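You operate a simulated robot arm through the tools that you are given. There is no shell and no other tool. Be economical: measure what you need, move in short steps, check, and stop when the job is done.

You are at the controls of a simulated robot arm. One attempt, no reset.

Task
Clear the clipped take, turn the purple gain down to 2, disarm the orange input and press REC.
Fine: REC comes last and stays running.
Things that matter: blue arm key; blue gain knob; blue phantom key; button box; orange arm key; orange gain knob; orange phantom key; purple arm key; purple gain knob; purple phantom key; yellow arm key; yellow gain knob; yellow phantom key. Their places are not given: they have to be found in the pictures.

The check looks at the end state, three seconds after you hand in, the way a careful person would. Anything else that was tipped, shoved, dropped, spilled or broken makes it a failure.

Robot
A 6-joint arm with a two-finger parallel gripper, fixed in place. Base frame: the origin is at the foot of the arm, x ahead of it, y to its left, z up. Units: cm, rad, N and s.
With the tool pointing down near the work surface it reaches from about 44 to 86 cm from the base axis. Its first joint turns from -2.007 to 2.007 rad. Payload 4.2 kg.
The TCP is the grasp point between the finger pads, 2.3 cm short of the fingertips. In the tool frame z runs along the fingers and y along their closing line. The gripper opens to 9.4 cm. The fingers are 3.8 cm wide and 1 cm thick; the gripper's body (5.4 by 9.6 cm) begins 3.9 cm behind the TCP.
Orientation is told as [roll, pitch, yaw] about the base's x, y, z axes, in that order, counted from this pose: with the fingers straight down and closing along the base's y, the tool's x points along the base's -x, its y along +y and its z along -z.

Tools
- The arm moves only by the tool move_arm. Its arguments are lists of equal length, an entry for each row: "grip": the gripper command, from -1 (shut) to 1 (fully open), values between in proportion; "travel": the shift along the tool's x, y, z in units of 30 mm (1.0 is 30 mm), a list of three; "angular": the turn, a rotation vector about the tool's x, y, z in units of 8 degrees (1.0 is 8 degrees), a list of three. In form: {"grip": [grip, ...], "travel": [[x, y, z], ...], "angular": [[wx, wy, wz], ...]}. A call has 1 to 8 rows; each row shifts and turns the commanded pose from where the row before left it, along the tool's axes as they then stand. A call with a number of a shift or a turn outside -1 to 1 is refused whole. Each row takes 0.2 s and may step no farther than 5 cm and 0.15 rad from the row before; otherwise, or with a gripper value out of range, the whole call is refused. A pose out of reach is approached as far as the arm can. The call stops where the force on the tool passes 40 N (or 10 N more than at its start, if that is more) or the arm is blocked; 0.2 s more then pass. The fingers move at their own pace (about 10.8 cm/s each) and stop on an object; they squeeze with about 41 N. The grip force told is the motor's: it shows also when the fingers shut on nothing. Time passes only in rows, and 0.2 s behind the last, so rows that do not move let the fingers close. The reply holds the time, the measured pose of the TCP, the force on the tool along the base axes, the opening and the grip force, in the units named above and with some noise, with the torque about the TCP (base axes, N m) and any sound that the robot's microphone picked up.
- Cameras (640 x 400 px; columns grow to the right, rows downward): "scene" is fixed at [39.7, 65.86, 132.02]; the picture's right is [-0.93, -0.37, 0.00], its down [-0.22, 0.56, -0.79] and it looks along [0.29, -0.74, -0.61] (base axes); focal length 283 px, centre (320, 200). "wrist" rides on the gripper at [8.6, 1.6, -7.4] in the tool frame; the picture's right is [-0.18, 0.98, 0.00], its down [-0.58, -0.11, -0.81] and it looks along [-0.79, -0.15, 0.59] (tool axes); focal length 243 px, centre (320, 200).
- capture(camera): a new picture of that camera. It takes no simulated time.
- lift_body(by): slides the trunk up (or, below 0, down) by that many cm; the arm rides with it, the base frame stays. It gives what a move gives, with no picture.
- measure_at(camera, pixels): for up to 12 pixels [column, row] of the newest picture of that camera ("zoom" is the newest enlarged one), the place [x, y, z] in the base frame of the surface seen there, good to about 0.2 cm, but the place of the scene camera against the robot may be out by one fixed shift of up to 1.8 cm in any direction. It takes no simulated time.
- close_up(camera, box): a new picture of the part [left, top, right, bottom] of that camera's present view, enlarged. It takes no simulated time.
- hand_in(): hands the job in; it is judged then, once.

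Go step by step. Measure first, check grasps and placings, and put right what went wrong. The budget is 80 turns and 54 pictures, counting those below and the enlarged ones. Unless the task says otherwise, let go and move clear before handing in, and close with one line.

The tools are called after "Request:" as name(argument=value, ...) on one line, values as JSON. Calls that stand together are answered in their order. move_arm: Moves the arm, as the interface text tells. Its arguments: {"type":"object","properties":{"grip":{"type":"array"},"travel":{"type":"array"},"angular":{"type":"array"}},"required":["grip","travel","angular"]} The other tools are called the same way: lift_body (by) slides the trunk up or down; capture (camera) takes a picture; measure_at (camera, pixels) gives the place of the surface under pixels of a picture; close_up (camera, box) takes an enlarged picture of a part of a camera's view; hand_in () hands the job in.

At the start:

```text
t: 0.0
position: [60.05, 5.42, 112.32]
tool_rot: [-0.001, 0.002, 0.0]
force: [0.5, -0.4, 0.5]
ft_torque: [-0.01, -0.01, 0.02]
gripper_width: 9.39
grip_force: 0.0
trunk travel left (down, up): [-67.5, 31.5]
```

scene: 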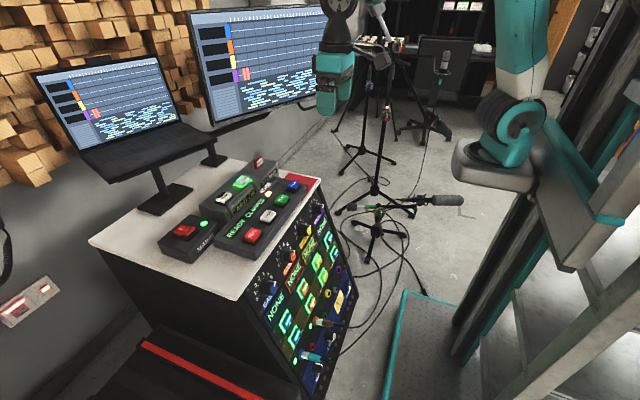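
wrist: 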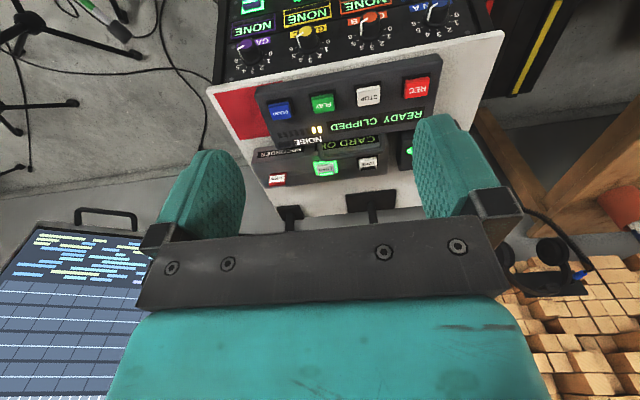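

The scene picture shows a rack with channel strips on its front face and button boxes on top (around 150-330, 160-260). I'll enlarge both regions.

Request:
close_up(camera="scene", box=[150, 150, 330, 262])

Request:
close_up(camera="scene", box=[240, 190, 370, 390])

Request:
close_up(camera="wrist", box=[200, 0, 500, 190])

```text
3.56 times, centred on (240, 206) of scene
```

zoom: 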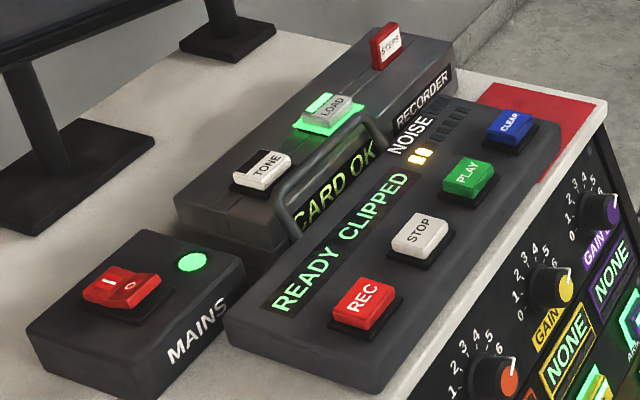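

```text
2.00 times, centred on (305, 290) of scene
```

zoom: 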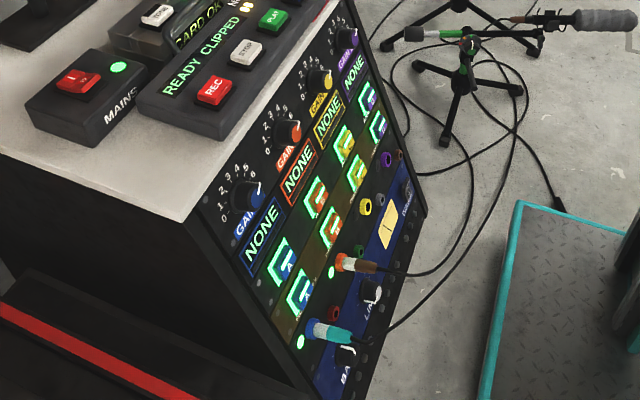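

```text
2.11 times, centred on (350, 95) of wrist
```

zoom: 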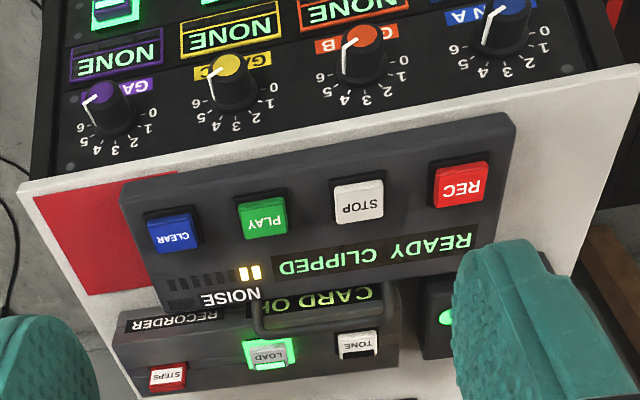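

The wrist view shows CLEAR, PLAY, STOP, REC and the four knobs clearly (all knobs at 6). I'll measure them through this zoom (from the wrist, which has no offset).

Request:
measure_at(camera="zoom", pixels=[[172, 232], [263, 215], [357, 198], [460, 182], [103, 92], [228, 68], [362, 38], [500, 10], [150, 140], [250, 160], [70, 55], [400, 110]])

Request:
measure_at(camera="scene", pixels=[[264, 216], [253, 234], [268, 286], [286, 269], [304, 254], [318, 216], [285, 325], [300, 320], [310, 280], [324, 262], [320, 330], [310, 370]])

```text
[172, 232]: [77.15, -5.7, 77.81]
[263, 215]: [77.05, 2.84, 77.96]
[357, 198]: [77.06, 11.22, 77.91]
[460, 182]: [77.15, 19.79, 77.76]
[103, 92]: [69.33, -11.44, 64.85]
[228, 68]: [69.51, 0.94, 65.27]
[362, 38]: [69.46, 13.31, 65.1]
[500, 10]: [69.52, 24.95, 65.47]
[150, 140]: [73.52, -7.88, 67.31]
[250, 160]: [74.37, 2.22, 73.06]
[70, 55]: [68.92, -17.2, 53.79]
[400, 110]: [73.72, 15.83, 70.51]
```

```text
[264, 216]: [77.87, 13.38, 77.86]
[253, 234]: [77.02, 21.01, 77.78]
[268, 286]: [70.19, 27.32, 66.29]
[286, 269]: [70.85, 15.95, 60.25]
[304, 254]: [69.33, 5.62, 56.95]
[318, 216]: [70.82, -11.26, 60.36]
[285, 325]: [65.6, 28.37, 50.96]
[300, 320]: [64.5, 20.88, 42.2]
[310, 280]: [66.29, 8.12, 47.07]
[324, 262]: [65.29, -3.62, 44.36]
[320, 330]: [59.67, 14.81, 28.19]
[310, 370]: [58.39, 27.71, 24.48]
```

CLEAR is at about (77.2, -5.7, 77.8) and the panel leans back ~16°. I'll check heights of the recorder and its handle, then move above CLEAR with fingers shut.

Request:
measure_at(camera="wrist", pixels=[[330, 168], [360, 145], [326, 168], [278, 180], [300, 143], [350, 127], [280, 110], [422, 88]])

Request:
move_arm(grip=[-1, -1, -1, -1, -1, -1, -1], travel=[[-0.95, -0.62, 0.5], [-0.95, -0.62, 0.5], [-0.95, -0.62, 0.5], [-0.95, -0.62, 0.5], [-0.95, -0.62, 0.5], [-0.95, -0.6, 0.5], [0, 0, 0]], angular=[[0, 0, 0], [0, 0, 0], [0, 0, 0], [0, 0, 0], [0, 0, 0], [0, 0, 0], [0, 0, 0]])

```text
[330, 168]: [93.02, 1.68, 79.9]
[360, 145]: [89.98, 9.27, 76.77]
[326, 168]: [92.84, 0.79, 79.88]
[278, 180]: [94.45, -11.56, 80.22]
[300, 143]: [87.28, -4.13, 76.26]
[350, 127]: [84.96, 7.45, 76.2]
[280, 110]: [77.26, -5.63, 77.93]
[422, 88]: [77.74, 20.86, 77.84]
```

```text
t: 1.6
position: [77.35, -6.06, 103.42]
tool_rot: [-0.001, -0.001, 0.0]
force: [0.2, 0.6, 0.4]
ft_torque: [0.03, -0.02, -0.01]
gripper_width: 0.0
grip_force: 41.4
trunk travel left (down, up): [-67.5, 31.5]
```

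The TCP is above CLEAR at z 103.4. Next I'll lower the trunk by 20 cm, leaving the tips ~3 cm above the button, and look.

Request:
lift_body(by=-20)

Request:
capture(camera="wrist")

Request:
close_up(camera="scene", box=[150, 130, 350, 255])

```text
t: 3.8
position: [77.24, -6.04, 83.39]
tool_rot: [0.0, 0.0, 0.0]
force: [-0.5, -0.4, 0.0]
ft_torque: [-0.02, 0.0, 0.01]
gripper_width: 0.02
grip_force: 40.9
trunk travel left (down, up): [-47.5, 51.5]
```

```text
48 pictures are left
```

wrist: 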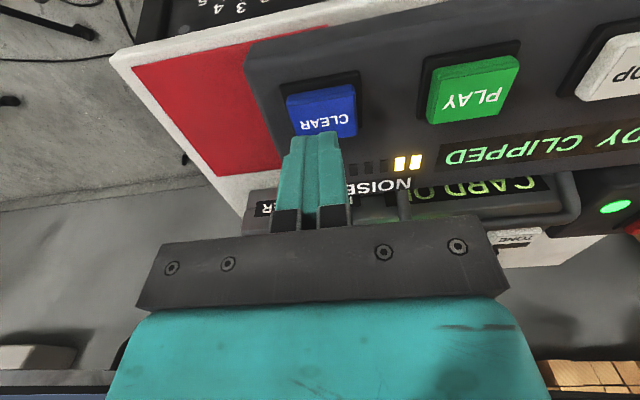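

```text
3.20 times, centred on (250, 192) of scene
```

zoom: 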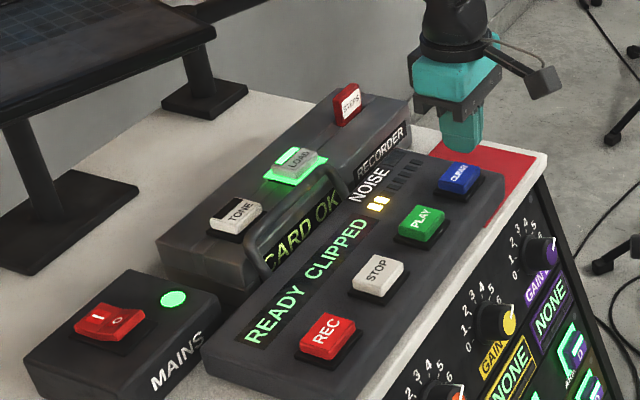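

The tips are ~3.2 cm above CLEAR, centred. I'll press down slowly and come back up.

Request:
move_arm(grip=[-1, -1, -1, -1, -1], travel=[[0, 0.1, 0.6], [0, 0, 0.4], [0, 0, 0.1], [0, 0, 0.07], [0, 0, 0]], angular=[[0, 0, 0], [0, 0, 0], [0, 0, 0], [0, 0, 0], [0, 0, 0]])

```text
t: 5.0
position: [77.22, -5.63, 79.9]
tool_rot: [0.001, 0.001, -0.001]
force: [0.5, -0.6, 1.3]
ft_torque: [0.0, -0.06, 0.02]
gripper_width: 0.0
grip_force: 41.1
trunk travel left (down, up): [-47.5, 51.5]
heard: click
```

A click was heard at slight force. I'll raise and check the display.

Request:
move_arm(grip=[-1, -1, -1], travel=[[0, 0, -1], [0, 0, -1], [0, 0, -1]], angular=[[0, 0, 0], [0, 0, 0], [0, 0, 0]])

Request:
close_up(camera="scene", box=[150, 130, 350, 255])

Request:
close_up(camera="scene", box=[20, 0, 340, 160])

```text
t: 5.8
position: [77.23, -5.82, 88.83]
tool_rot: [-0.001, 0.0, -0.001]
force: [0.5, 0.2, -0.3]
ft_torque: [0.02, 0.0, -0.02]
gripper_width: 0.01
grip_force: 41.2
trunk travel left (down, up): [-47.5, 51.5]
```

```text
3.20 times, centred on (250, 192) of scene
```

zoom: 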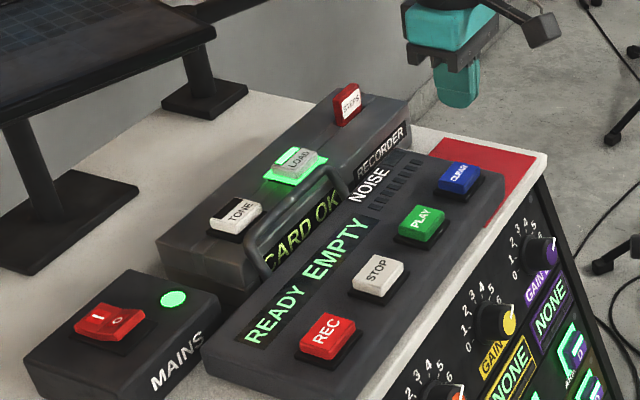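

```text
2.00 times, centred on (180, 80) of scene
```

zoom: 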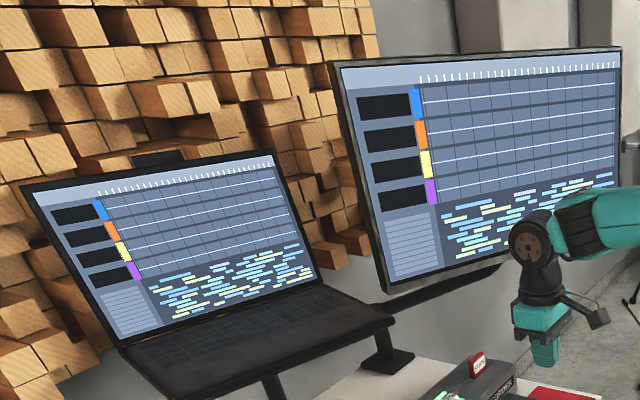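

Display now says READY EMPTY and the clipped clip is gone from the monitor. Now I'll back off toward the robot to get a frontal wrist view of the channel panel.

Request:
move_arm(grip=[-1, -1, -1, -1, -1, -1, -1, -1], travel=[[1, 0.2, 0], [1, 0.2, 0], [1, 0.2, 0], [1, 0.2, 0], [1, 0.2, 0], [1, 0.2, 0], [1, 0.2, 0], [1, 0.2, 0]], angular=[[0, 0, 0], [0, 0, 0], [0, 0, 0], [0, 0, 0], [0, 0, 0], [0, 0, 0], [0, 0, 0], [0, 0, 0]])

Request:
capture(camera="wrist")

```text
t: 7.6
position: [53.22, -0.84, 88.62]
tool_rot: [-0.001, 0.0, 0.001]
force: [-0.2, 0.4, 0.2]
ft_torque: [0.0, -0.01, 0.0]
gripper_width: 0.0
grip_force: 41.3
trunk travel left (down, up): [-47.5, 51.5]
```

```text
44 pictures are left
```

wrist: 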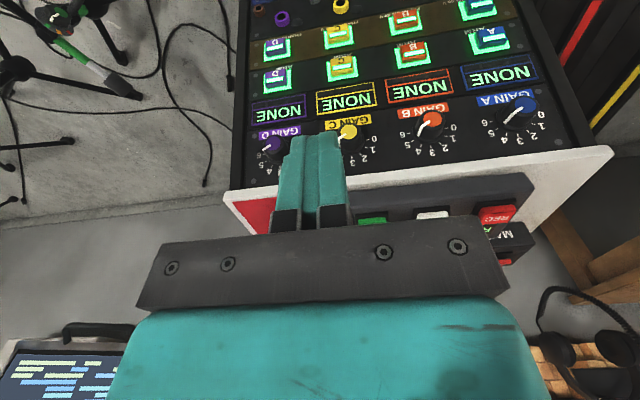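

The panel is visible at (230-540, 0-190), upside-down. Enlarge it to read the key labels and measure.

Request:
close_up(camera="wrist", box=[235, 0, 545, 190])

Request:
close_up(camera="wrist", box=[375, 0, 465, 75])

Request:
measure_at(camera="wrist", pixels=[[269, 146], [349, 132], [431, 119], [411, 55], [403, 18], [412, 48], [404, 12], [377, 65], [370, 160], [300, 90], [370, 20], [362, 40]])

```text
2.06 times, centred on (390, 95) of wrist
```

zoom: 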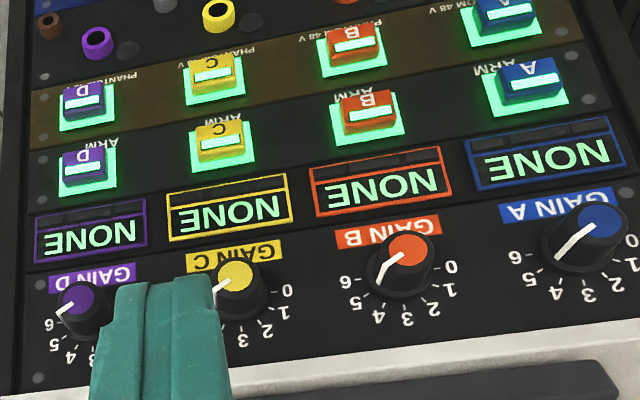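

```text
5.33 times, centred on (420, 38) of wrist
```

zoom: 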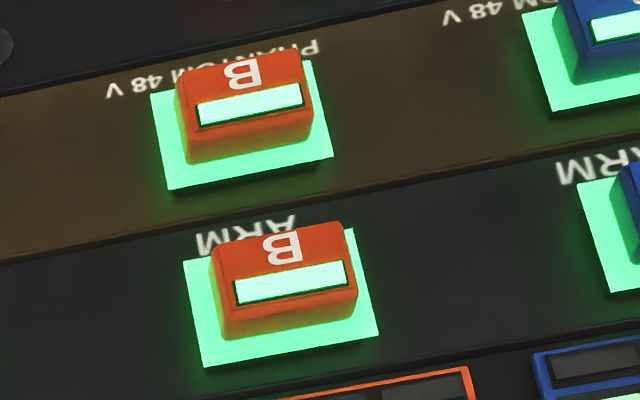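

```text
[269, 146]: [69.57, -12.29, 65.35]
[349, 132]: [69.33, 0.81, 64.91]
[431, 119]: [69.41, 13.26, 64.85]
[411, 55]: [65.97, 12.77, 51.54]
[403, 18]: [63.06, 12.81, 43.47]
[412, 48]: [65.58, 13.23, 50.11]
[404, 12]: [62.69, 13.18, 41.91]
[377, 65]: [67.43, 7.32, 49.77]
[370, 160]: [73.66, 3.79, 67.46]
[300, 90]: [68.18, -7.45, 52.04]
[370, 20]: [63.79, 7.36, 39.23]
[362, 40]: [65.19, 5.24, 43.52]
```

ARM keys are the upper row (orange ARM at ≈(66, 13, 51)), phantom below. Let me zoom on the purple and other knobs to read the scale.

Request:
close_up(camera="scene", box=[292, 190, 332, 240])

Request:
close_up(camera="scene", box=[250, 225, 325, 305])

Request:
close_up(camera="wrist", box=[390, 90, 470, 170])

```text
8.00 times, centred on (312, 215) of scene
```

zoom: 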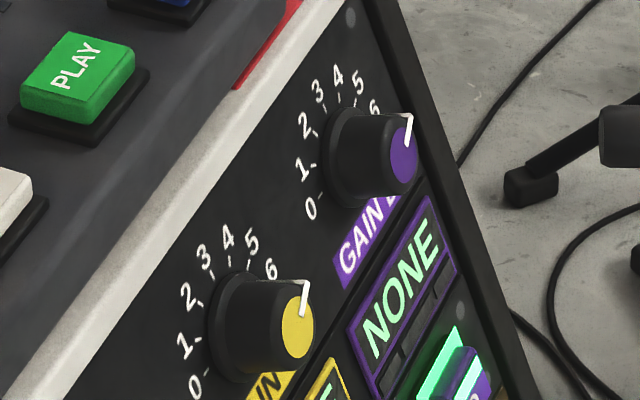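

```text
5.00 times, centred on (288, 265) of scene
```

zoom: 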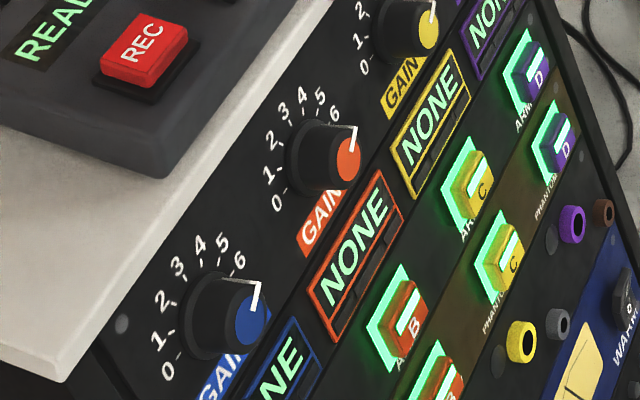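

```text
5.00 times, centred on (430, 130) of wrist
```

zoom: 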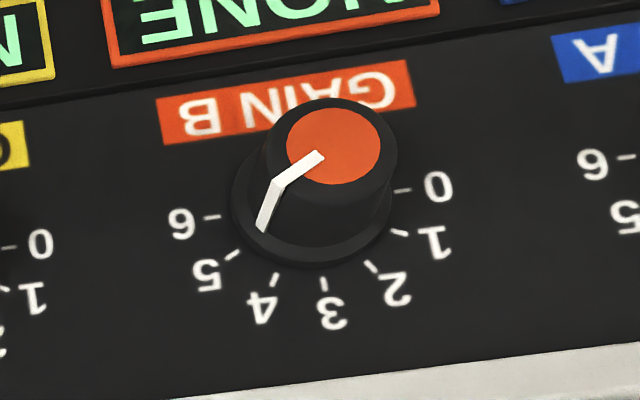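

Scale spans 0 (left) to 6 (right) at ~30° per mark; orange points to 5. I'll move to y≈-11.4 and start tilting the tool to face the panel, with fingers opening to ~5.5 cm.

Request:
move_arm(grip=[0.2, 0.2, 0.2, 0.2, 0.2, 0.2, 0.2, 0.2], travel=[[-0.5, -0.88, 0], [-0.5, -0.88, 0], [-0.5, -0.88, 0], [-0.5, -0.88, 0], [0, 0, 0], [0, 0, 0], [0, 0, 0], [0, 0, 0]], angular=[[0, 0, 0], [0, 0, 0], [0, 0, 0], [0, 0, 0], [0, -1, 0], [0, -1, 0], [0, -1, 0], [0, -1, 0]])

Request:
close_up(camera="scene", box=[292, 190, 332, 240])

```text
t: 9.4
position: [59.18, -11.47, 88.98]
tool_rot: [0.001, -0.559, -0.002]
force: [-0.3, 0.2, -0.2]
ft_torque: [0.01, -0.01, 0.01]
gripper_width: 5.63
grip_force: 0.1
trunk travel left (down, up): [-47.5, 51.5]
```

```text
8.00 times, centred on (312, 215) of scene
```

zoom: 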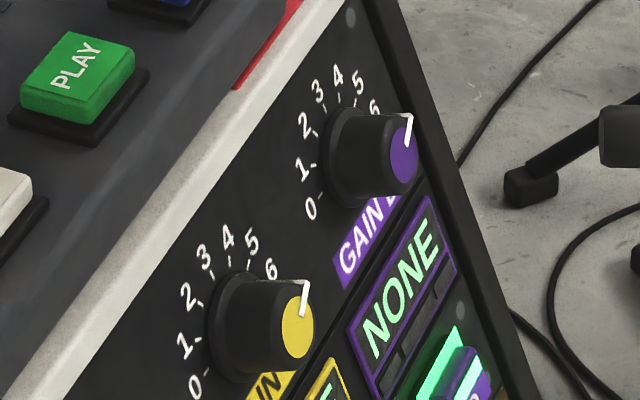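

Tilt works (pitch -0.56). I'll finish the tilt to 71°.

Request:
move_arm(grip=[0.2, 0.2, 0.2, 0.2, 0.2, 0.2], travel=[[0, 0, 0], [0, 0, 0], [0, 0, 0], [0, 0, 0], [0, 0, 0], [0, 0, 0]], angular=[[0, -1, 0], [0, -1, 0], [0, -1, 0], [0, -1, 0], [0, -0.89, 0], [0, 0, 0]])

```text
t: 10.8
position: [64.38, -11.83, 91.17]
tool_rot: [0.001, -1.243, -0.002]
force: [-1.2, 0.7, 0.1]
ft_torque: [0.01, 0.01, 0.0]
gripper_width: 5.66
grip_force: 0.1
out of reach, approached as far as the arm can: row 3, 4, 5
trunk travel left (down, up): [-47.5, 51.5]
```

The arm could not hold x=59 with this tilt; it sits at (64.4, -11.8, 91.2), right tilt. That's still in front of the panel, so I'll lower the trunk 24.5 cm onto the knob's axis.

Request:
lift_body(by=-24.5)

Request:
capture(camera="wrist")

Request:
capture(camera="scene")

```text
t: 13.3
position: [64.37, -11.96, 66.63]
tool_rot: [0.001, -1.241, -0.002]
force: [-0.8, 0.1, 0.7]
ft_torque: [0.01, -0.01, -0.02]
gripper_width: 5.64
grip_force: 0.0
trunk travel left (down, up): [-23.0, 76.0]
```

```text
37 pictures are left
```

wrist: 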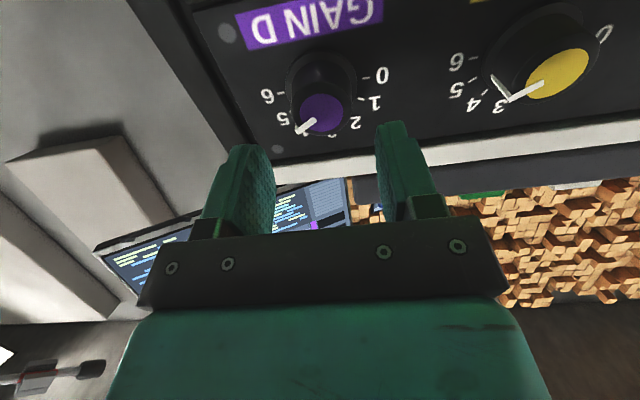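

```text
36 pictures are left
```

scene: 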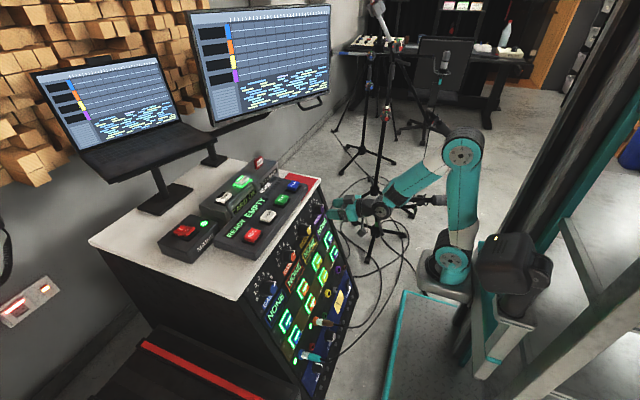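

The purple knob is at (322,113), between the fingers' line. Measure its cap, rim and nearby panel.

Request:
measure_at(camera="wrist", pixels=[[322, 113], [302, 113], [342, 113], [322, 98], [324, 129], [297, 132], [390, 95], [270, 120], [310, 25], [440, 30], [556, 75], [420, 140]])

Request:
close_up(camera="wrist", box=[250, 30, 410, 150])

```text
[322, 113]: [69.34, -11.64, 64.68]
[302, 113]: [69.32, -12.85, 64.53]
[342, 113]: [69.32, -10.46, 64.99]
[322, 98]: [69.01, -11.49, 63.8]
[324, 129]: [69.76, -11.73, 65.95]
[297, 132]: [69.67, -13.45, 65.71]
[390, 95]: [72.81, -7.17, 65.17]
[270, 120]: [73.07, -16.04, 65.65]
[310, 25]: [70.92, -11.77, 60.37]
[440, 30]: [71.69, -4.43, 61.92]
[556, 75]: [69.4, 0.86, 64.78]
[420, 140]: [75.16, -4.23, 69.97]
```

```text
3.33 times, centred on (330, 90) of wrist
```

zoom: 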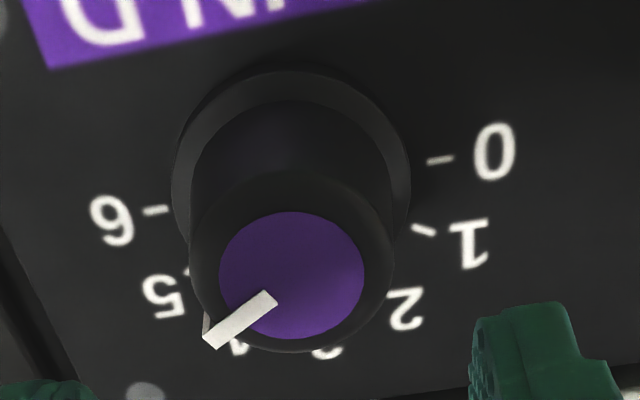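

Purple cap centre (69.34, -11.6, 64.7), pointer at 30° above right = 5; it needs 90° counter-clockwise to reach 2. I'll correct the alignment and pre-rotate +45° so the fingers clear the pointer.

Request:
move_arm(grip=[0.4, 0.4, 0.4, 0.4, 0.4, 0.4, 0.4, 0.4], travel=[[0.07, 0.12, 0.15], [0, 0, 0], [0, 0, 0], [0, 0, 0], [0, 0, 0], [0, 0, 0], [0, 0, 0], [0, 0, 0]], angular=[[0, 0, 0], [0, 0, 0.94], [0, 0, 0.94], [0, 0, 0.94], [0, 0, 0.94], [0, 0, 0.94], [0, 0, 0.94], [0, 0, 0]])

Request:
capture(camera="wrist")

```text
t: 15.1
position: [64.64, -11.39, 66.19]
tool_rot: [1.124, -0.729, -1.259]
force: [-0.2, -0.2, -0.2]
ft_torque: [0.04, 0.01, -0.03]
gripper_width: 6.58
grip_force: 0.2
trunk travel left (down, up): [-23.0, 76.0]
```

```text
34 pictures are left
```

wrist: 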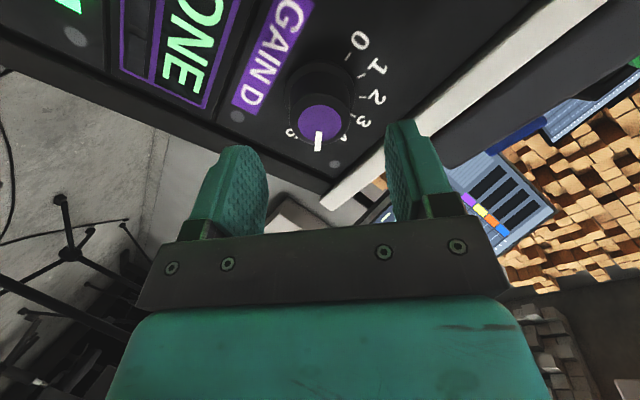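

Pointer (318,140) now sits 75° off the finger line, and the residual offset is ~0.2 cm. Advance 4.4 cm along the axis.

Request:
move_arm(grip=[0.4, 0.4, 0.4, 0.4], travel=[[-0.07, -0.02, 0.5], [0, 0, 0.5], [0, 0, 0.47], [0, 0, 0]], angular=[[0, 0, 0], [0, 0, 0], [0, 0, 0], [0, 0, 0]])

Request:
capture(camera="wrist")

```text
t: 16.1
position: [68.92, -11.59, 65.09]
tool_rot: [1.12, -0.73, -1.26]
force: [0.0, -0.3, 0.4]
ft_torque: [-0.04, 0.02, -0.01]
gripper_width: 6.57
grip_force: 0.1
trunk travel left (down, up): [-23.0, 76.0]
```

```text
33 pictures are left
```

wrist: 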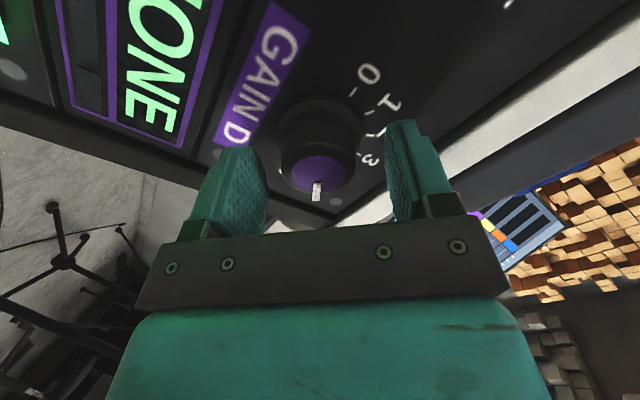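

The knob sits centred between the fingers. Close on it and wait.

Request:
move_arm(grip=[-1, -1, -1], travel=[[0, 0, 0], [0, 0, 0], [0, 0, 0]], angular=[[0, 0, 0], [0, 0, 0], [0, 0, 0]])

```text
t: 16.9
position: [68.82, -11.7, 64.95]
tool_rot: [1.12, -0.732, -1.258]
force: [0.8, -4.1, -5.6]
ft_torque: [-0.22, -0.12, -0.76]
gripper_width: 3.84
grip_force: 44.7
trunk travel left (down, up): [-23.0, 76.0]
```

Gripped at 3.84 cm wide with modest side force. Turn counter-clockwise (negative tool z) in steps.

Request:
move_arm(grip=[-1, -1, -1, -1, -1, -1], travel=[[0, 0, 0], [0, 0, 0], [0, 0, 0], [0, 0, 0], [0, 0, 0], [0, 0, 0]], angular=[[0, 0, -0.94], [0, 0, -0.94], [0, 0, -0.94], [0, 0, -0.94], [0, 0, -0.94], [0, 0, -0.94]])

Request:
capture(camera="wrist")

```text
t: 18.3
position: [68.89, -11.85, 64.93]
tool_rot: [-0.009, -1.241, 0.008]
force: [-8.3, -15.6, -1.0]
ft_torque: [0.01, -0.27, 0.09]
gripper_width: 3.85
grip_force: 44.9
trunk travel left (down, up): [-23.0, 76.0]
```

```text
32 pictures are left
```

wrist: 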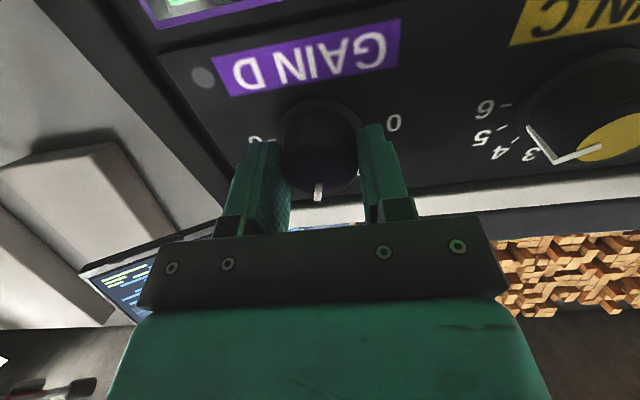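

The knob turns with the fingers (pointer still at (318,190)); side force is -15 N in y, so I'll ease 0.2 cm that way and turn the remaining 45°.

Request:
move_arm(grip=[-1, -1, -1, -1, -1, -1, -1], travel=[[0, -0.07, 0], [0, 0, 0], [0, 0, 0], [0, 0, 0], [0, 0, 0], [0, 0, 0], [0, 0, 0]], angular=[[0, 0, 0], [0, 0, -0.94], [0, 0, -0.94], [0, 0, -0.94], [0, 0, -0.94], [0, 0, -0.94], [0, 0, -0.94]])

Request:
capture(camera="wrist")

Request:
close_up(camera="scene", box=[292, 180, 332, 230])

```text
t: 19.9
position: [68.89, -11.79, 64.92]
tool_rot: [-1.119, -0.73, 1.259]
force: [-15.9, 1.0, -4.2]
ft_torque: [0.31, -0.04, 0.94]
gripper_width: 3.85
grip_force: 45.2
trunk travel left (down, up): [-23.0, 76.0]
```

```text
31 pictures are left
```

wrist: 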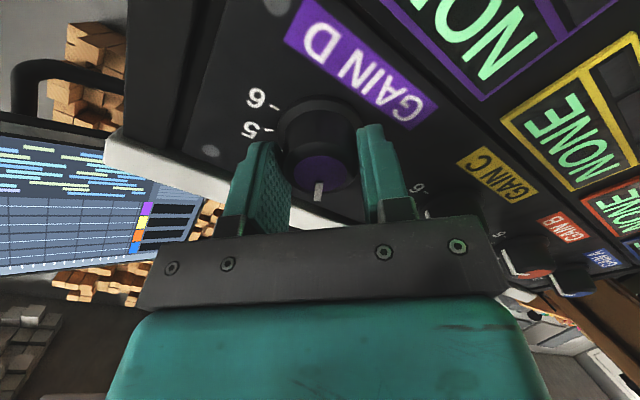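

```text
8.00 times, centred on (312, 205) of scene
```

zoom: 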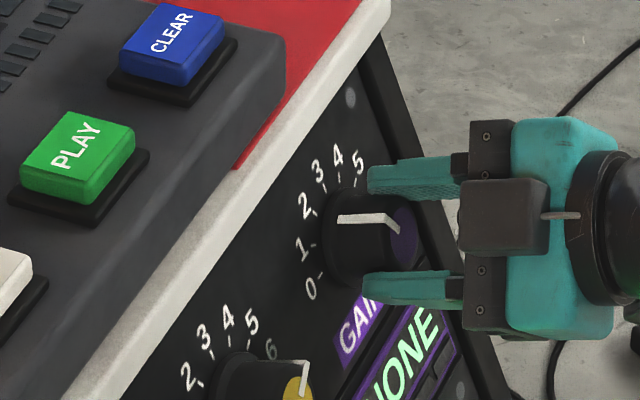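

The pointer line now runs at mark 2 in the scene zoom (337,218). Open the fingers and back off along the axis to verify.

Request:
move_arm(grip=[0.4, 0.4, 0.4, 0.4, 0.4, 0.4], travel=[[0, 0, 0], [0, 0, 0], [0, 0, -0.5], [0, 0, -0.5], [0, 0, -0.5], [0, 0, 0]], angular=[[0, 0, 0], [0, 0, 0], [0, 0, 0], [0, 0, 0], [0, 0, 0], [0, 0, 0]])

Request:
capture(camera="wrist")

Request:
close_up(camera="scene", box=[292, 190, 332, 240])

```text
t: 21.3
position: [64.57, -12.01, 66.48]
tool_rot: [-1.119, -0.732, 1.258]
force: [-0.6, 0.5, -0.3]
ft_torque: [-0.03, -0.02, -0.03]
gripper_width: 6.55
grip_force: 0.1
trunk travel left (down, up): [-23.0, 76.0]
```

```text
29 pictures are left
```

wrist: 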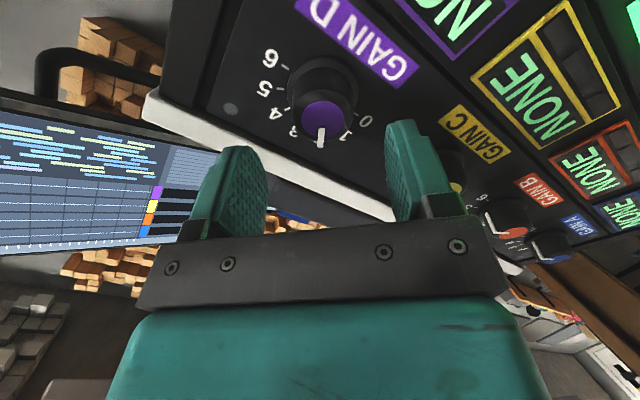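

```text
8.00 times, centred on (312, 215) of scene
```

zoom: 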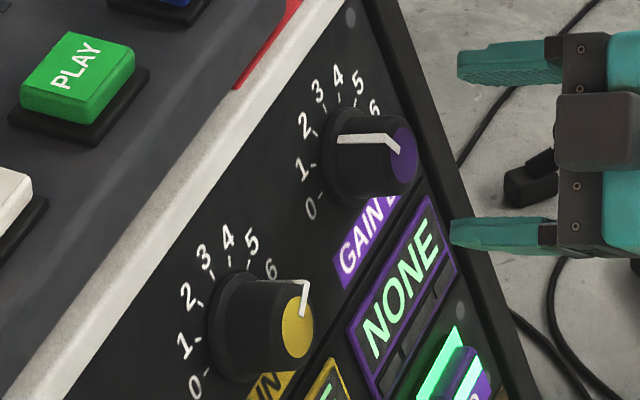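

Pointer seems at 2; I'll verify by measuring the pointer's tip and cap centre at (323,115)/(320,142).

Request:
close_up(camera="wrist", box=[260, 40, 400, 150])

Request:
measure_at(camera="wrist", pixels=[[323, 115], [320, 143], [320, 138], [322, 128]])

```text
3.64 times, centred on (330, 95) of wrist
```

zoom: 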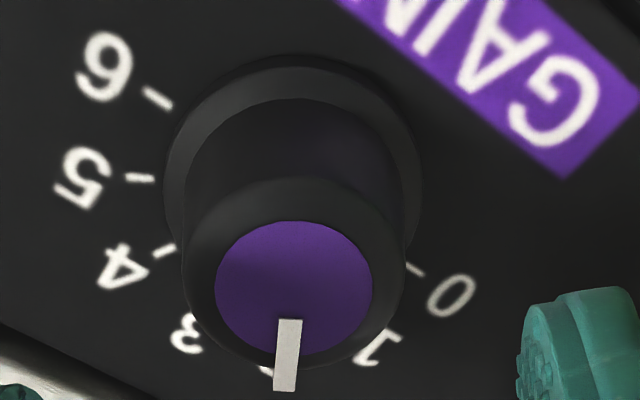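

```text
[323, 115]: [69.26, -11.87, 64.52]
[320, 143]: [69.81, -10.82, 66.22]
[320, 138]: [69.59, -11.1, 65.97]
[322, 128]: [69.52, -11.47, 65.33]
```

Purple pointer measured at ≈120° = mark 2, done. Now I'll turn the tool back to level, close the fingers, and then traverse to the orange strip.

Request:
move_arm(grip=[-1, -1, -1, -1, -1, -1, -1], travel=[[0, 0, 0], [0, 0, 0], [0, 0, 0], [0, 0, 0], [0, 0, 0], [0, 0, 0], [0, 0, -0.3]], angular=[[0, 0, 0.94], [0, 0, 0.94], [0, 0, 0.94], [0, 0, 0.94], [0, 0, 0.94], [0, 0, 0.94], [0, 0, 0]])

```text
t: 22.9
position: [64.32, -12.0, 66.91]
tool_rot: [0.004, -1.241, -0.004]
force: [-0.1, -0.5, 0.2]
ft_torque: [0.01, 0.03, 0.0]
gripper_width: 0.01
grip_force: 41.1
out of reach, approached as far as the arm can: row 7
trunk travel left (down, up): [-23.0, 76.0]
```

The arm's inner limit is ~64 cm at this tilt, so for the key I'll use a gentler 45° tilt, which lets me come closer. Reduce tilt, retreat a bit, and see.

Request:
move_arm(grip=[-1, -1, -1, -1, -1, -1, -1], travel=[[0, 0, 0], [0, 0, 0], [0, 0, 0], [0, 0, 0], [0.4, 0.7, -0.4], [0.4, 0.7, -0.4], [0, 0, 0]], angular=[[0, 1, 0], [0, 1, 0], [0, 1, 0], [0, 0.27, 0], [0, 0, 0], [0, 0, 0], [0, 0, 0]])

```text
t: 24.5
position: [60.75, -7.77, 66.86]
tool_rot: [0.0, -0.783, -0.001]
force: [-0.2, -0.2, -0.4]
ft_torque: [-0.03, -0.01, 0.01]
gripper_width: 0.01
grip_force: 41.4
trunk travel left (down, up): [-23.0, 76.0]
```

x = 60.75 reached without complaint. Traverse to y≈13 in front of the orange strip and lower the trunk afterward.

Request:
move_arm(grip=[-1, -1, -1, -1, -1, -1, -1, -1], travel=[[0, 0.99, 0], [0, 0.99, 0], [0, 0.99, 0], [0, 0.99, 0], [0, 0.99, 0], [0, 0.99, 0], [0, 0.99, 0], [0, 0, 0]], angular=[[0, 0, 0], [0, 0, 0], [0, 0, 0], [0, 0, 0], [0, 0, 0], [0, 0, 0], [0, 0, 0], [0, 0, 0]])

Request:
capture(camera="wrist")

```text
t: 26.3
position: [60.77, 13.04, 66.84]
tool_rot: [0.001, -0.784, -0.003]
force: [-0.5, 0.3, -0.3]
ft_torque: [0.01, 0.01, -0.01]
gripper_width: 0.0
grip_force: 41.2
trunk travel left (down, up): [-23.0, 76.0]
```

```text
26 pictures are left
```

wrist: 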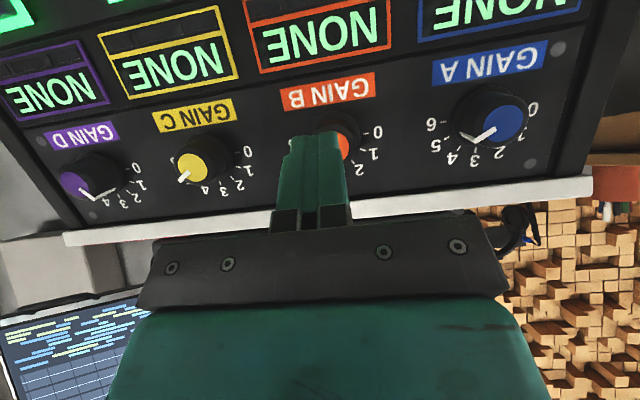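

Aligned with the orange strip. Lower the trunk 14.7 cm so the finger tips face the orange ARM key with ~2 cm clearance.

Request:
lift_body(by=-14.7)

Request:
capture(camera="wrist")

Request:
close_up(camera="scene", box=[260, 210, 360, 320])

```text
t: 28.0
position: [60.88, 13.06, 52.25]
tool_rot: [0.001, -0.783, -0.001]
force: [0.1, -0.5, -0.8]
ft_torque: [-0.03, 0.01, 0.02]
gripper_width: 0.0
grip_force: 41.3
trunk travel left (down, up): [-8.3, 90.7]
```

```text
25 pictures are left
```

wrist: 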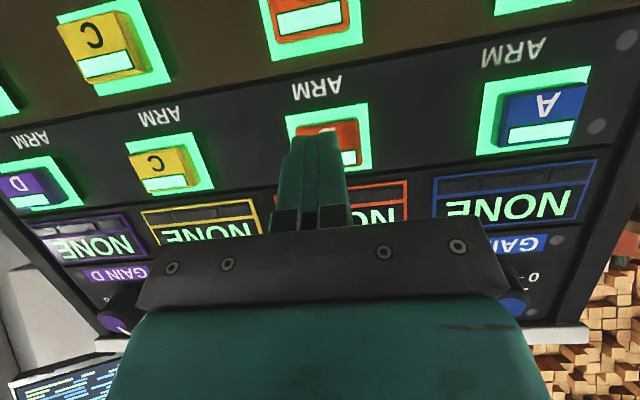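

```text
3.64 times, centred on (310, 265) of scene
```

zoom: 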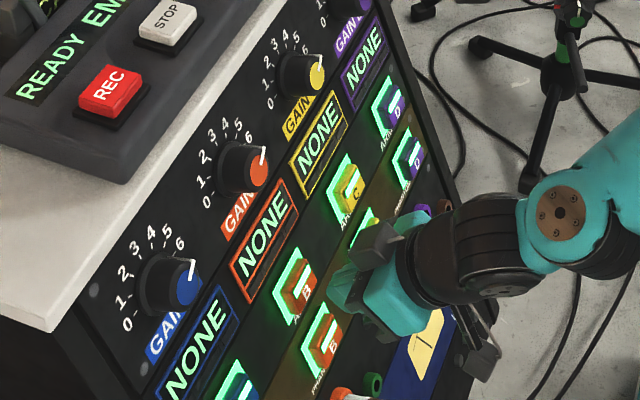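

The orange ARM key is just behind the tips at (330,140). Measure its visible parts and neighbours to confirm centre.

Request:
measure_at(camera="wrist", pixels=[[350, 130], [352, 157], [325, 126], [362, 140], [140, 165], [165, 163], [165, 182], [542, 105], [542, 132], [310, 20], [310, 35], [370, 150]])

```text
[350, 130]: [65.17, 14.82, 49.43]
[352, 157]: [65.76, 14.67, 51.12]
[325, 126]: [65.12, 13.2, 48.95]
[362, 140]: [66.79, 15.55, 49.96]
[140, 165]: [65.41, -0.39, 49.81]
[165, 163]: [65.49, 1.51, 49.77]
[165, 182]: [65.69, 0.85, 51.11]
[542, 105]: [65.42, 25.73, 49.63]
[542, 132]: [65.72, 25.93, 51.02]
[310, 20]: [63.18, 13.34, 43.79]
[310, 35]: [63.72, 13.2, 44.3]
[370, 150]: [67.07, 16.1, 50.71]
```

Key face centre ≈ (65.45, 13.1, 50.2). I'll slide 1.15 cm down parallel to the panel, then approach along the panel normal to near contact.

Request:
move_arm(grip=[-1, -1, -1, -1, -1, -1], travel=[[0.344, 0.02, 0.169], [-0.14, 0, 0.284], [-0.14, 0, 0.284], [-0.029, 0, 0.06], [-0.029, 0, 0.06], [0, 0, 0]], angular=[[0, 0, 0], [0, 0, 0], [0, 0, 0], [0, 0, 0], [0, 0, 0], [0, 0, 0]])

```text
t: 29.4
position: [62.55, 12.94, 50.48]
tool_rot: [0.0, -0.784, -0.001]
force: [-0.1, -0.4, -0.3]
ft_torque: [0.01, -0.02, 0.03]
gripper_width: 0.0
grip_force: 41.0
trunk travel left (down, up): [-8.3, 90.7]
```

Tips are at the key face with no force yet. Press in small steps.

Request:
move_arm(grip=[-1, -1, -1], travel=[[-0.022, 0, 0.045], [-0.022, 0, 0.045], [0, 0, 0]], angular=[[0, 0, 0], [0, 0, 0], [0, 0, 0]])

```text
t: 30.2
position: [62.93, 13.03, 50.36]
tool_rot: [-0.001, -0.783, 0.0]
force: [-0.5, -0.5, 0.6]
ft_torque: [0.02, 0.01, 0.01]
gripper_width: 0.0
grip_force: 41.4
trunk travel left (down, up): [-8.3, 90.7]
heard: click
```

A click came. Back off along the normal and check the key lamps.

Request:
move_arm(grip=[-1, -1, -1, -1], travel=[[0.14, 0, -0.284], [0.14, 0, -0.284], [0.14, 0, -0.284], [0, 0, 0]], angular=[[0, 0, 0], [0, 0, 0], [0, 0, 0], [0, 0, 0]])

Request:
capture(camera="wrist")

Request:
close_up(camera="scene", box=[260, 210, 360, 320])

```text
t: 31.2
position: [60.26, 13.09, 51.11]
tool_rot: [-0.001, -0.783, -0.001]
force: [0.6, 0.2, 0.4]
ft_torque: [0.03, -0.02, 0.01]
gripper_width: 0.0
grip_force: 41.5
trunk travel left (down, up): [-8.3, 90.7]
```

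```text
23 pictures are left
```

wrist: 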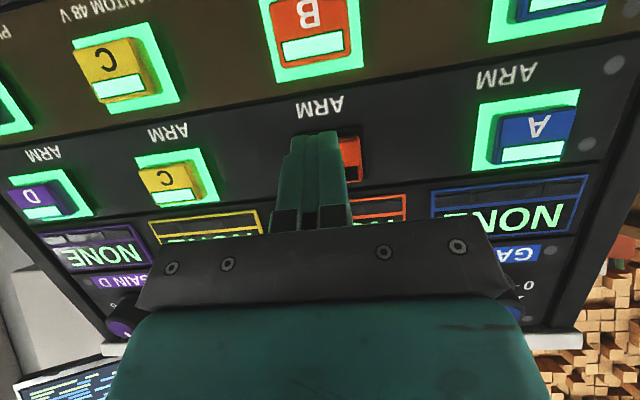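

```text
3.64 times, centred on (310, 265) of scene
```

zoom: 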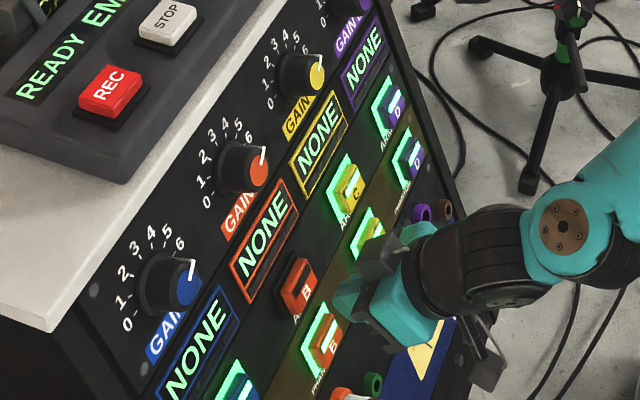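

Orange ARM is now dark while its phantom and all others remain lit. Raise the trunk 42 cm clear of the desk, then straighten the tool downward.

Request:
lift_body(by=42)

Request:
move_arm(grip=[-1, -1, -1, -1, -1, -1, -1], travel=[[0, 0, 0], [0, 0, 0], [0, 0, 0], [0, 0, 0], [0, 0, 0], [0, 0, 0], [0, 0, 0]], angular=[[0, 1, 0], [0, 1, 0], [0, 1, 0], [0, 1, 0], [0, 1, 0], [0, 0.61, 0], [0, 0, 0]])

```text
refused: 42 is not a number from -40 to 40
```

```text
t: 32.8
position: [60.35, 13.01, 51.32]
tool_rot: [0.0, 0.0, 0.002]
force: [0.2, 0.2, -0.5]
ft_torque: [-0.01, 0.01, 0.02]
gripper_width: 0.02
grip_force: 41.2
trunk travel left (down, up): [-8.3, 90.7]
```

The lift over 40 was refused, but the tool straightened without contact (force ~0). I'll back away a little and then lift 40 cm.

Request:
move_arm(grip=[-1, -1], travel=[[0.8, 0, 0], [0.8, 0, 0]], angular=[[0, 0, 0], [0, 0, 0]])

Request:
lift_body(by=40)

```text
t: 33.4
position: [55.44, 13.12, 51.38]
tool_rot: [-0.002, -0.002, 0.0]
force: [0.4, -0.1, 0.6]
ft_torque: [-0.01, 0.01, 0.0]
gripper_width: 0.0
grip_force: 40.3
trunk travel left (down, up): [-8.3, 90.7]
```

```text
t: 37.3
position: [55.56, 12.98, 91.36]
tool_rot: [0.0, -0.002, -0.001]
force: [0.2, 0.1, 0.3]
ft_torque: [0.0, 0.0, 0.0]
gripper_width: 0.0
grip_force: 40.1
trunk travel left (down, up): [-48.3, 50.7]
```

At z 91, clear of everything. Move above REC (77.15, 19.9).

Request:
move_arm(grip=[-1, -1, -1, -1, -1, -1, -1, -1], travel=[[-0.9, 0.2875, 0], [-0.9, 0.2875, 0], [-0.9, 0.2875, 0], [-0.9, 0.2875, 0.2], [-0.9, 0.2875, 0.4], [-0.9, 0.2875, 0.5], [-0.9, 0.2875, 0.5], [-0.9, 0.2875, 0.5]], angular=[[0, 0, 0], [0, 0, 0], [0, 0, 0], [0, 0, 0], [0, 0, 0], [0, 0, 0], [0, 0, 0], [0, 0, 0]])

Request:
capture(camera="wrist")

Request:
close_up(camera="scene", box=[240, 190, 370, 390])

```text
t: 39.1
position: [77.07, 19.95, 84.87]
tool_rot: [-0.001, -0.001, -0.002]
force: [0.5, -0.3, 0.6]
ft_torque: [0.0, -0.02, 0.02]
gripper_width: 0.0
grip_force: 40.2
trunk travel left (down, up): [-48.3, 50.7]
```

```text
21 pictures are left
```

wrist: 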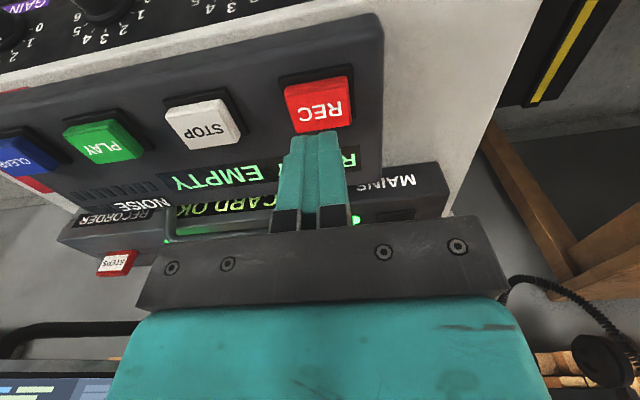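

```text
2.00 times, centred on (305, 290) of scene
```

zoom: 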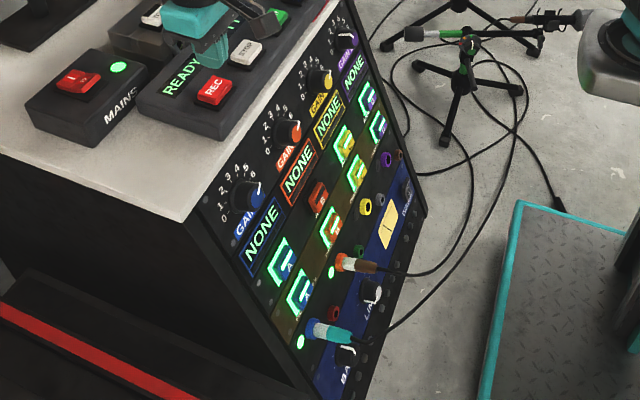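

Tips are centred over REC (318,105), all else correct. Press down to TCP z≈79.9.

Request:
move_arm(grip=[-1, -1, -1, -1, -1], travel=[[0, 0, 0.8], [0, 0, 0.6], [0, 0, 0.17], [0, 0, 0.09], [0, 0, 0]], angular=[[0, 0, 0], [0, 0, 0], [0, 0, 0], [0, 0, 0], [0, 0, 0]])

```text
t: 40.3
position: [77.09, 20.09, 80.1]
tool_rot: [-0.002, -0.002, 0.001]
force: [-0.1, 0.3, 0.5]
ft_torque: [0.02, -0.02, 0.02]
gripper_width: 0.0
grip_force: 41.1
trunk travel left (down, up): [-48.3, 50.7]
```

No click yet; press 0.25 cm further.

Request:
move_arm(grip=[-1, -1], travel=[[0, 0, 0.08], [0, 0, 0]], angular=[[0, 0, 0], [0, 0, 0]])

```text
t: 40.9
position: [77.02, 19.98, 79.77]
tool_rot: [0.0, -0.002, -0.002]
force: [0.4, 0.4, 2.7]
ft_torque: [-0.02, -0.06, 0.0]
gripper_width: 0.0
grip_force: 40.9
trunk travel left (down, up): [-48.3, 50.7]
heard: click
```

Click heard. Rise clear and check the display.

Request:
move_arm(grip=[-1, -1, -1, -1, -1], travel=[[0, 0, -1], [0, 0, -1], [0, 0, -1], [0, 0, -1], [0, 0, 0]], angular=[[0, 0, 0], [0, 0, 0], [0, 0, 0], [0, 0, 0], [0, 0, 0]])

Request:
capture(camera="wrist")

Request:
close_up(camera="scene", box=[20, 0, 340, 160])

Request:
close_up(camera="scene", box=[150, 150, 350, 275])

```text
t: 42.1
position: [77.16, 19.99, 91.94]
tool_rot: [-0.001, 0.001, 0.0]
force: [0.3, 0.4, 0.3]
ft_torque: [-0.04, 0.01, 0.02]
gripper_width: 0.03
grip_force: 41.2
trunk travel left (down, up): [-48.3, 50.7]
```

```text
19 pictures are left
```

wrist: 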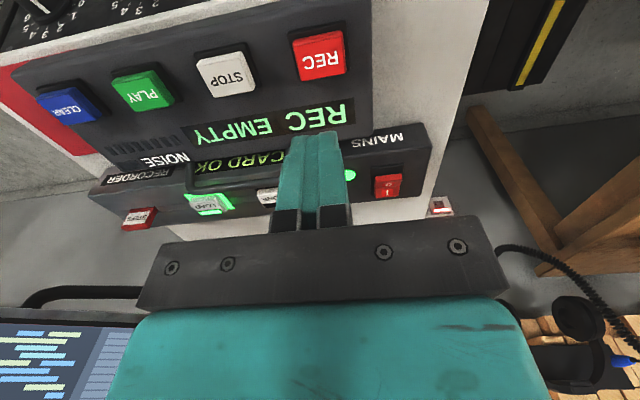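

```text
2.00 times, centred on (180, 80) of scene
```

zoom: 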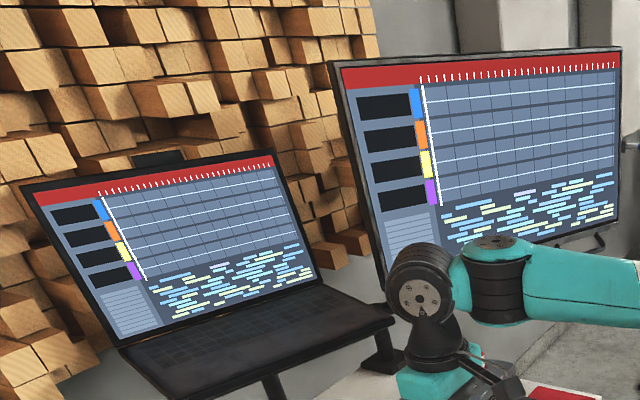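

```text
3.20 times, centred on (250, 212) of scene
```

zoom: 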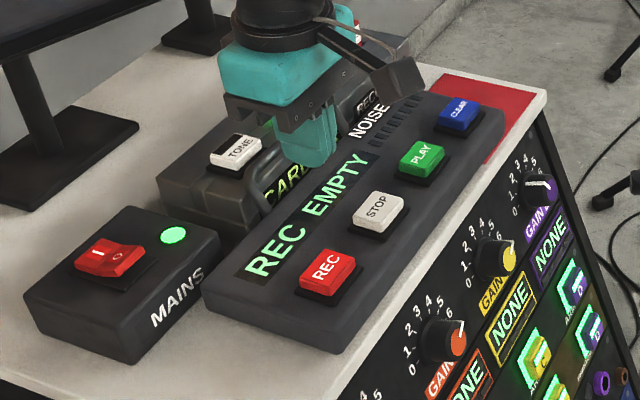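

Display reads REC EMPTY and the monitors' header is red, so recording runs. I'll retreat a little, let time pass and recheck.

Request:
move_arm(grip=[-1, -1, -1, -1, -1, -1, -1, -1], travel=[[0.9, 0, -0.5], [0.9, 0, -0.5], [0.9, 0, -0.5], [0.9, 0, 0], [0, 0, 0], [0, 0, 0], [0, 0, 0], [0, 0, 0]], angular=[[0, 0, 0], [0, 0, 0], [0, 0, 0], [0, 0, 0], [0, 0, 0], [0, 0, 0], [0, 0, 0], [0, 0, 0]])

Request:
capture(camera="wrist")

Request:
capture(camera="scene")

```text
t: 43.9
position: [66.52, 19.97, 96.56]
tool_rot: [0.0, -0.001, 0.001]
force: [1.2, 0.2, -0.5]
ft_torque: [0.01, 0.01, 0.02]
gripper_width: 0.01
grip_force: 40.6
trunk travel left (down, up): [-48.3, 50.7]
```

```text
16 pictures are left
```

wrist: 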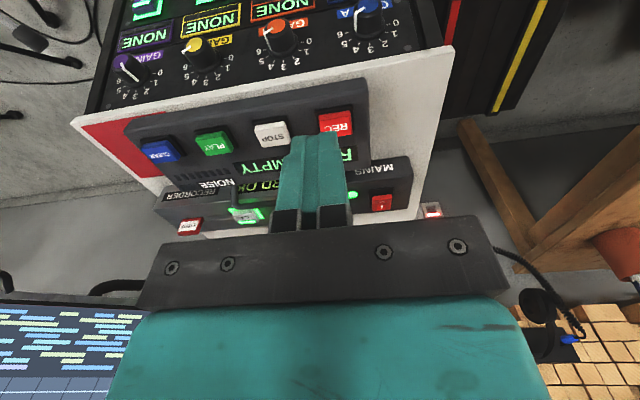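

```text
15 pictures are left
```

scene: 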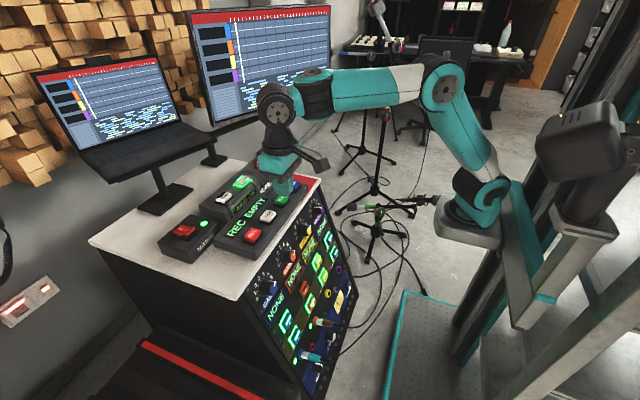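

Still REC with the playhead moving, purple gain at 2, orange ARM dark, and the arm clear. Handing in.

Request:
hand_in()

```text
The job is handed in.
```

The job is handed in: the clipped take is cleared, purple gain is at 2, the orange input is disarmed, and REC was pressed last and was still running when I handed in.
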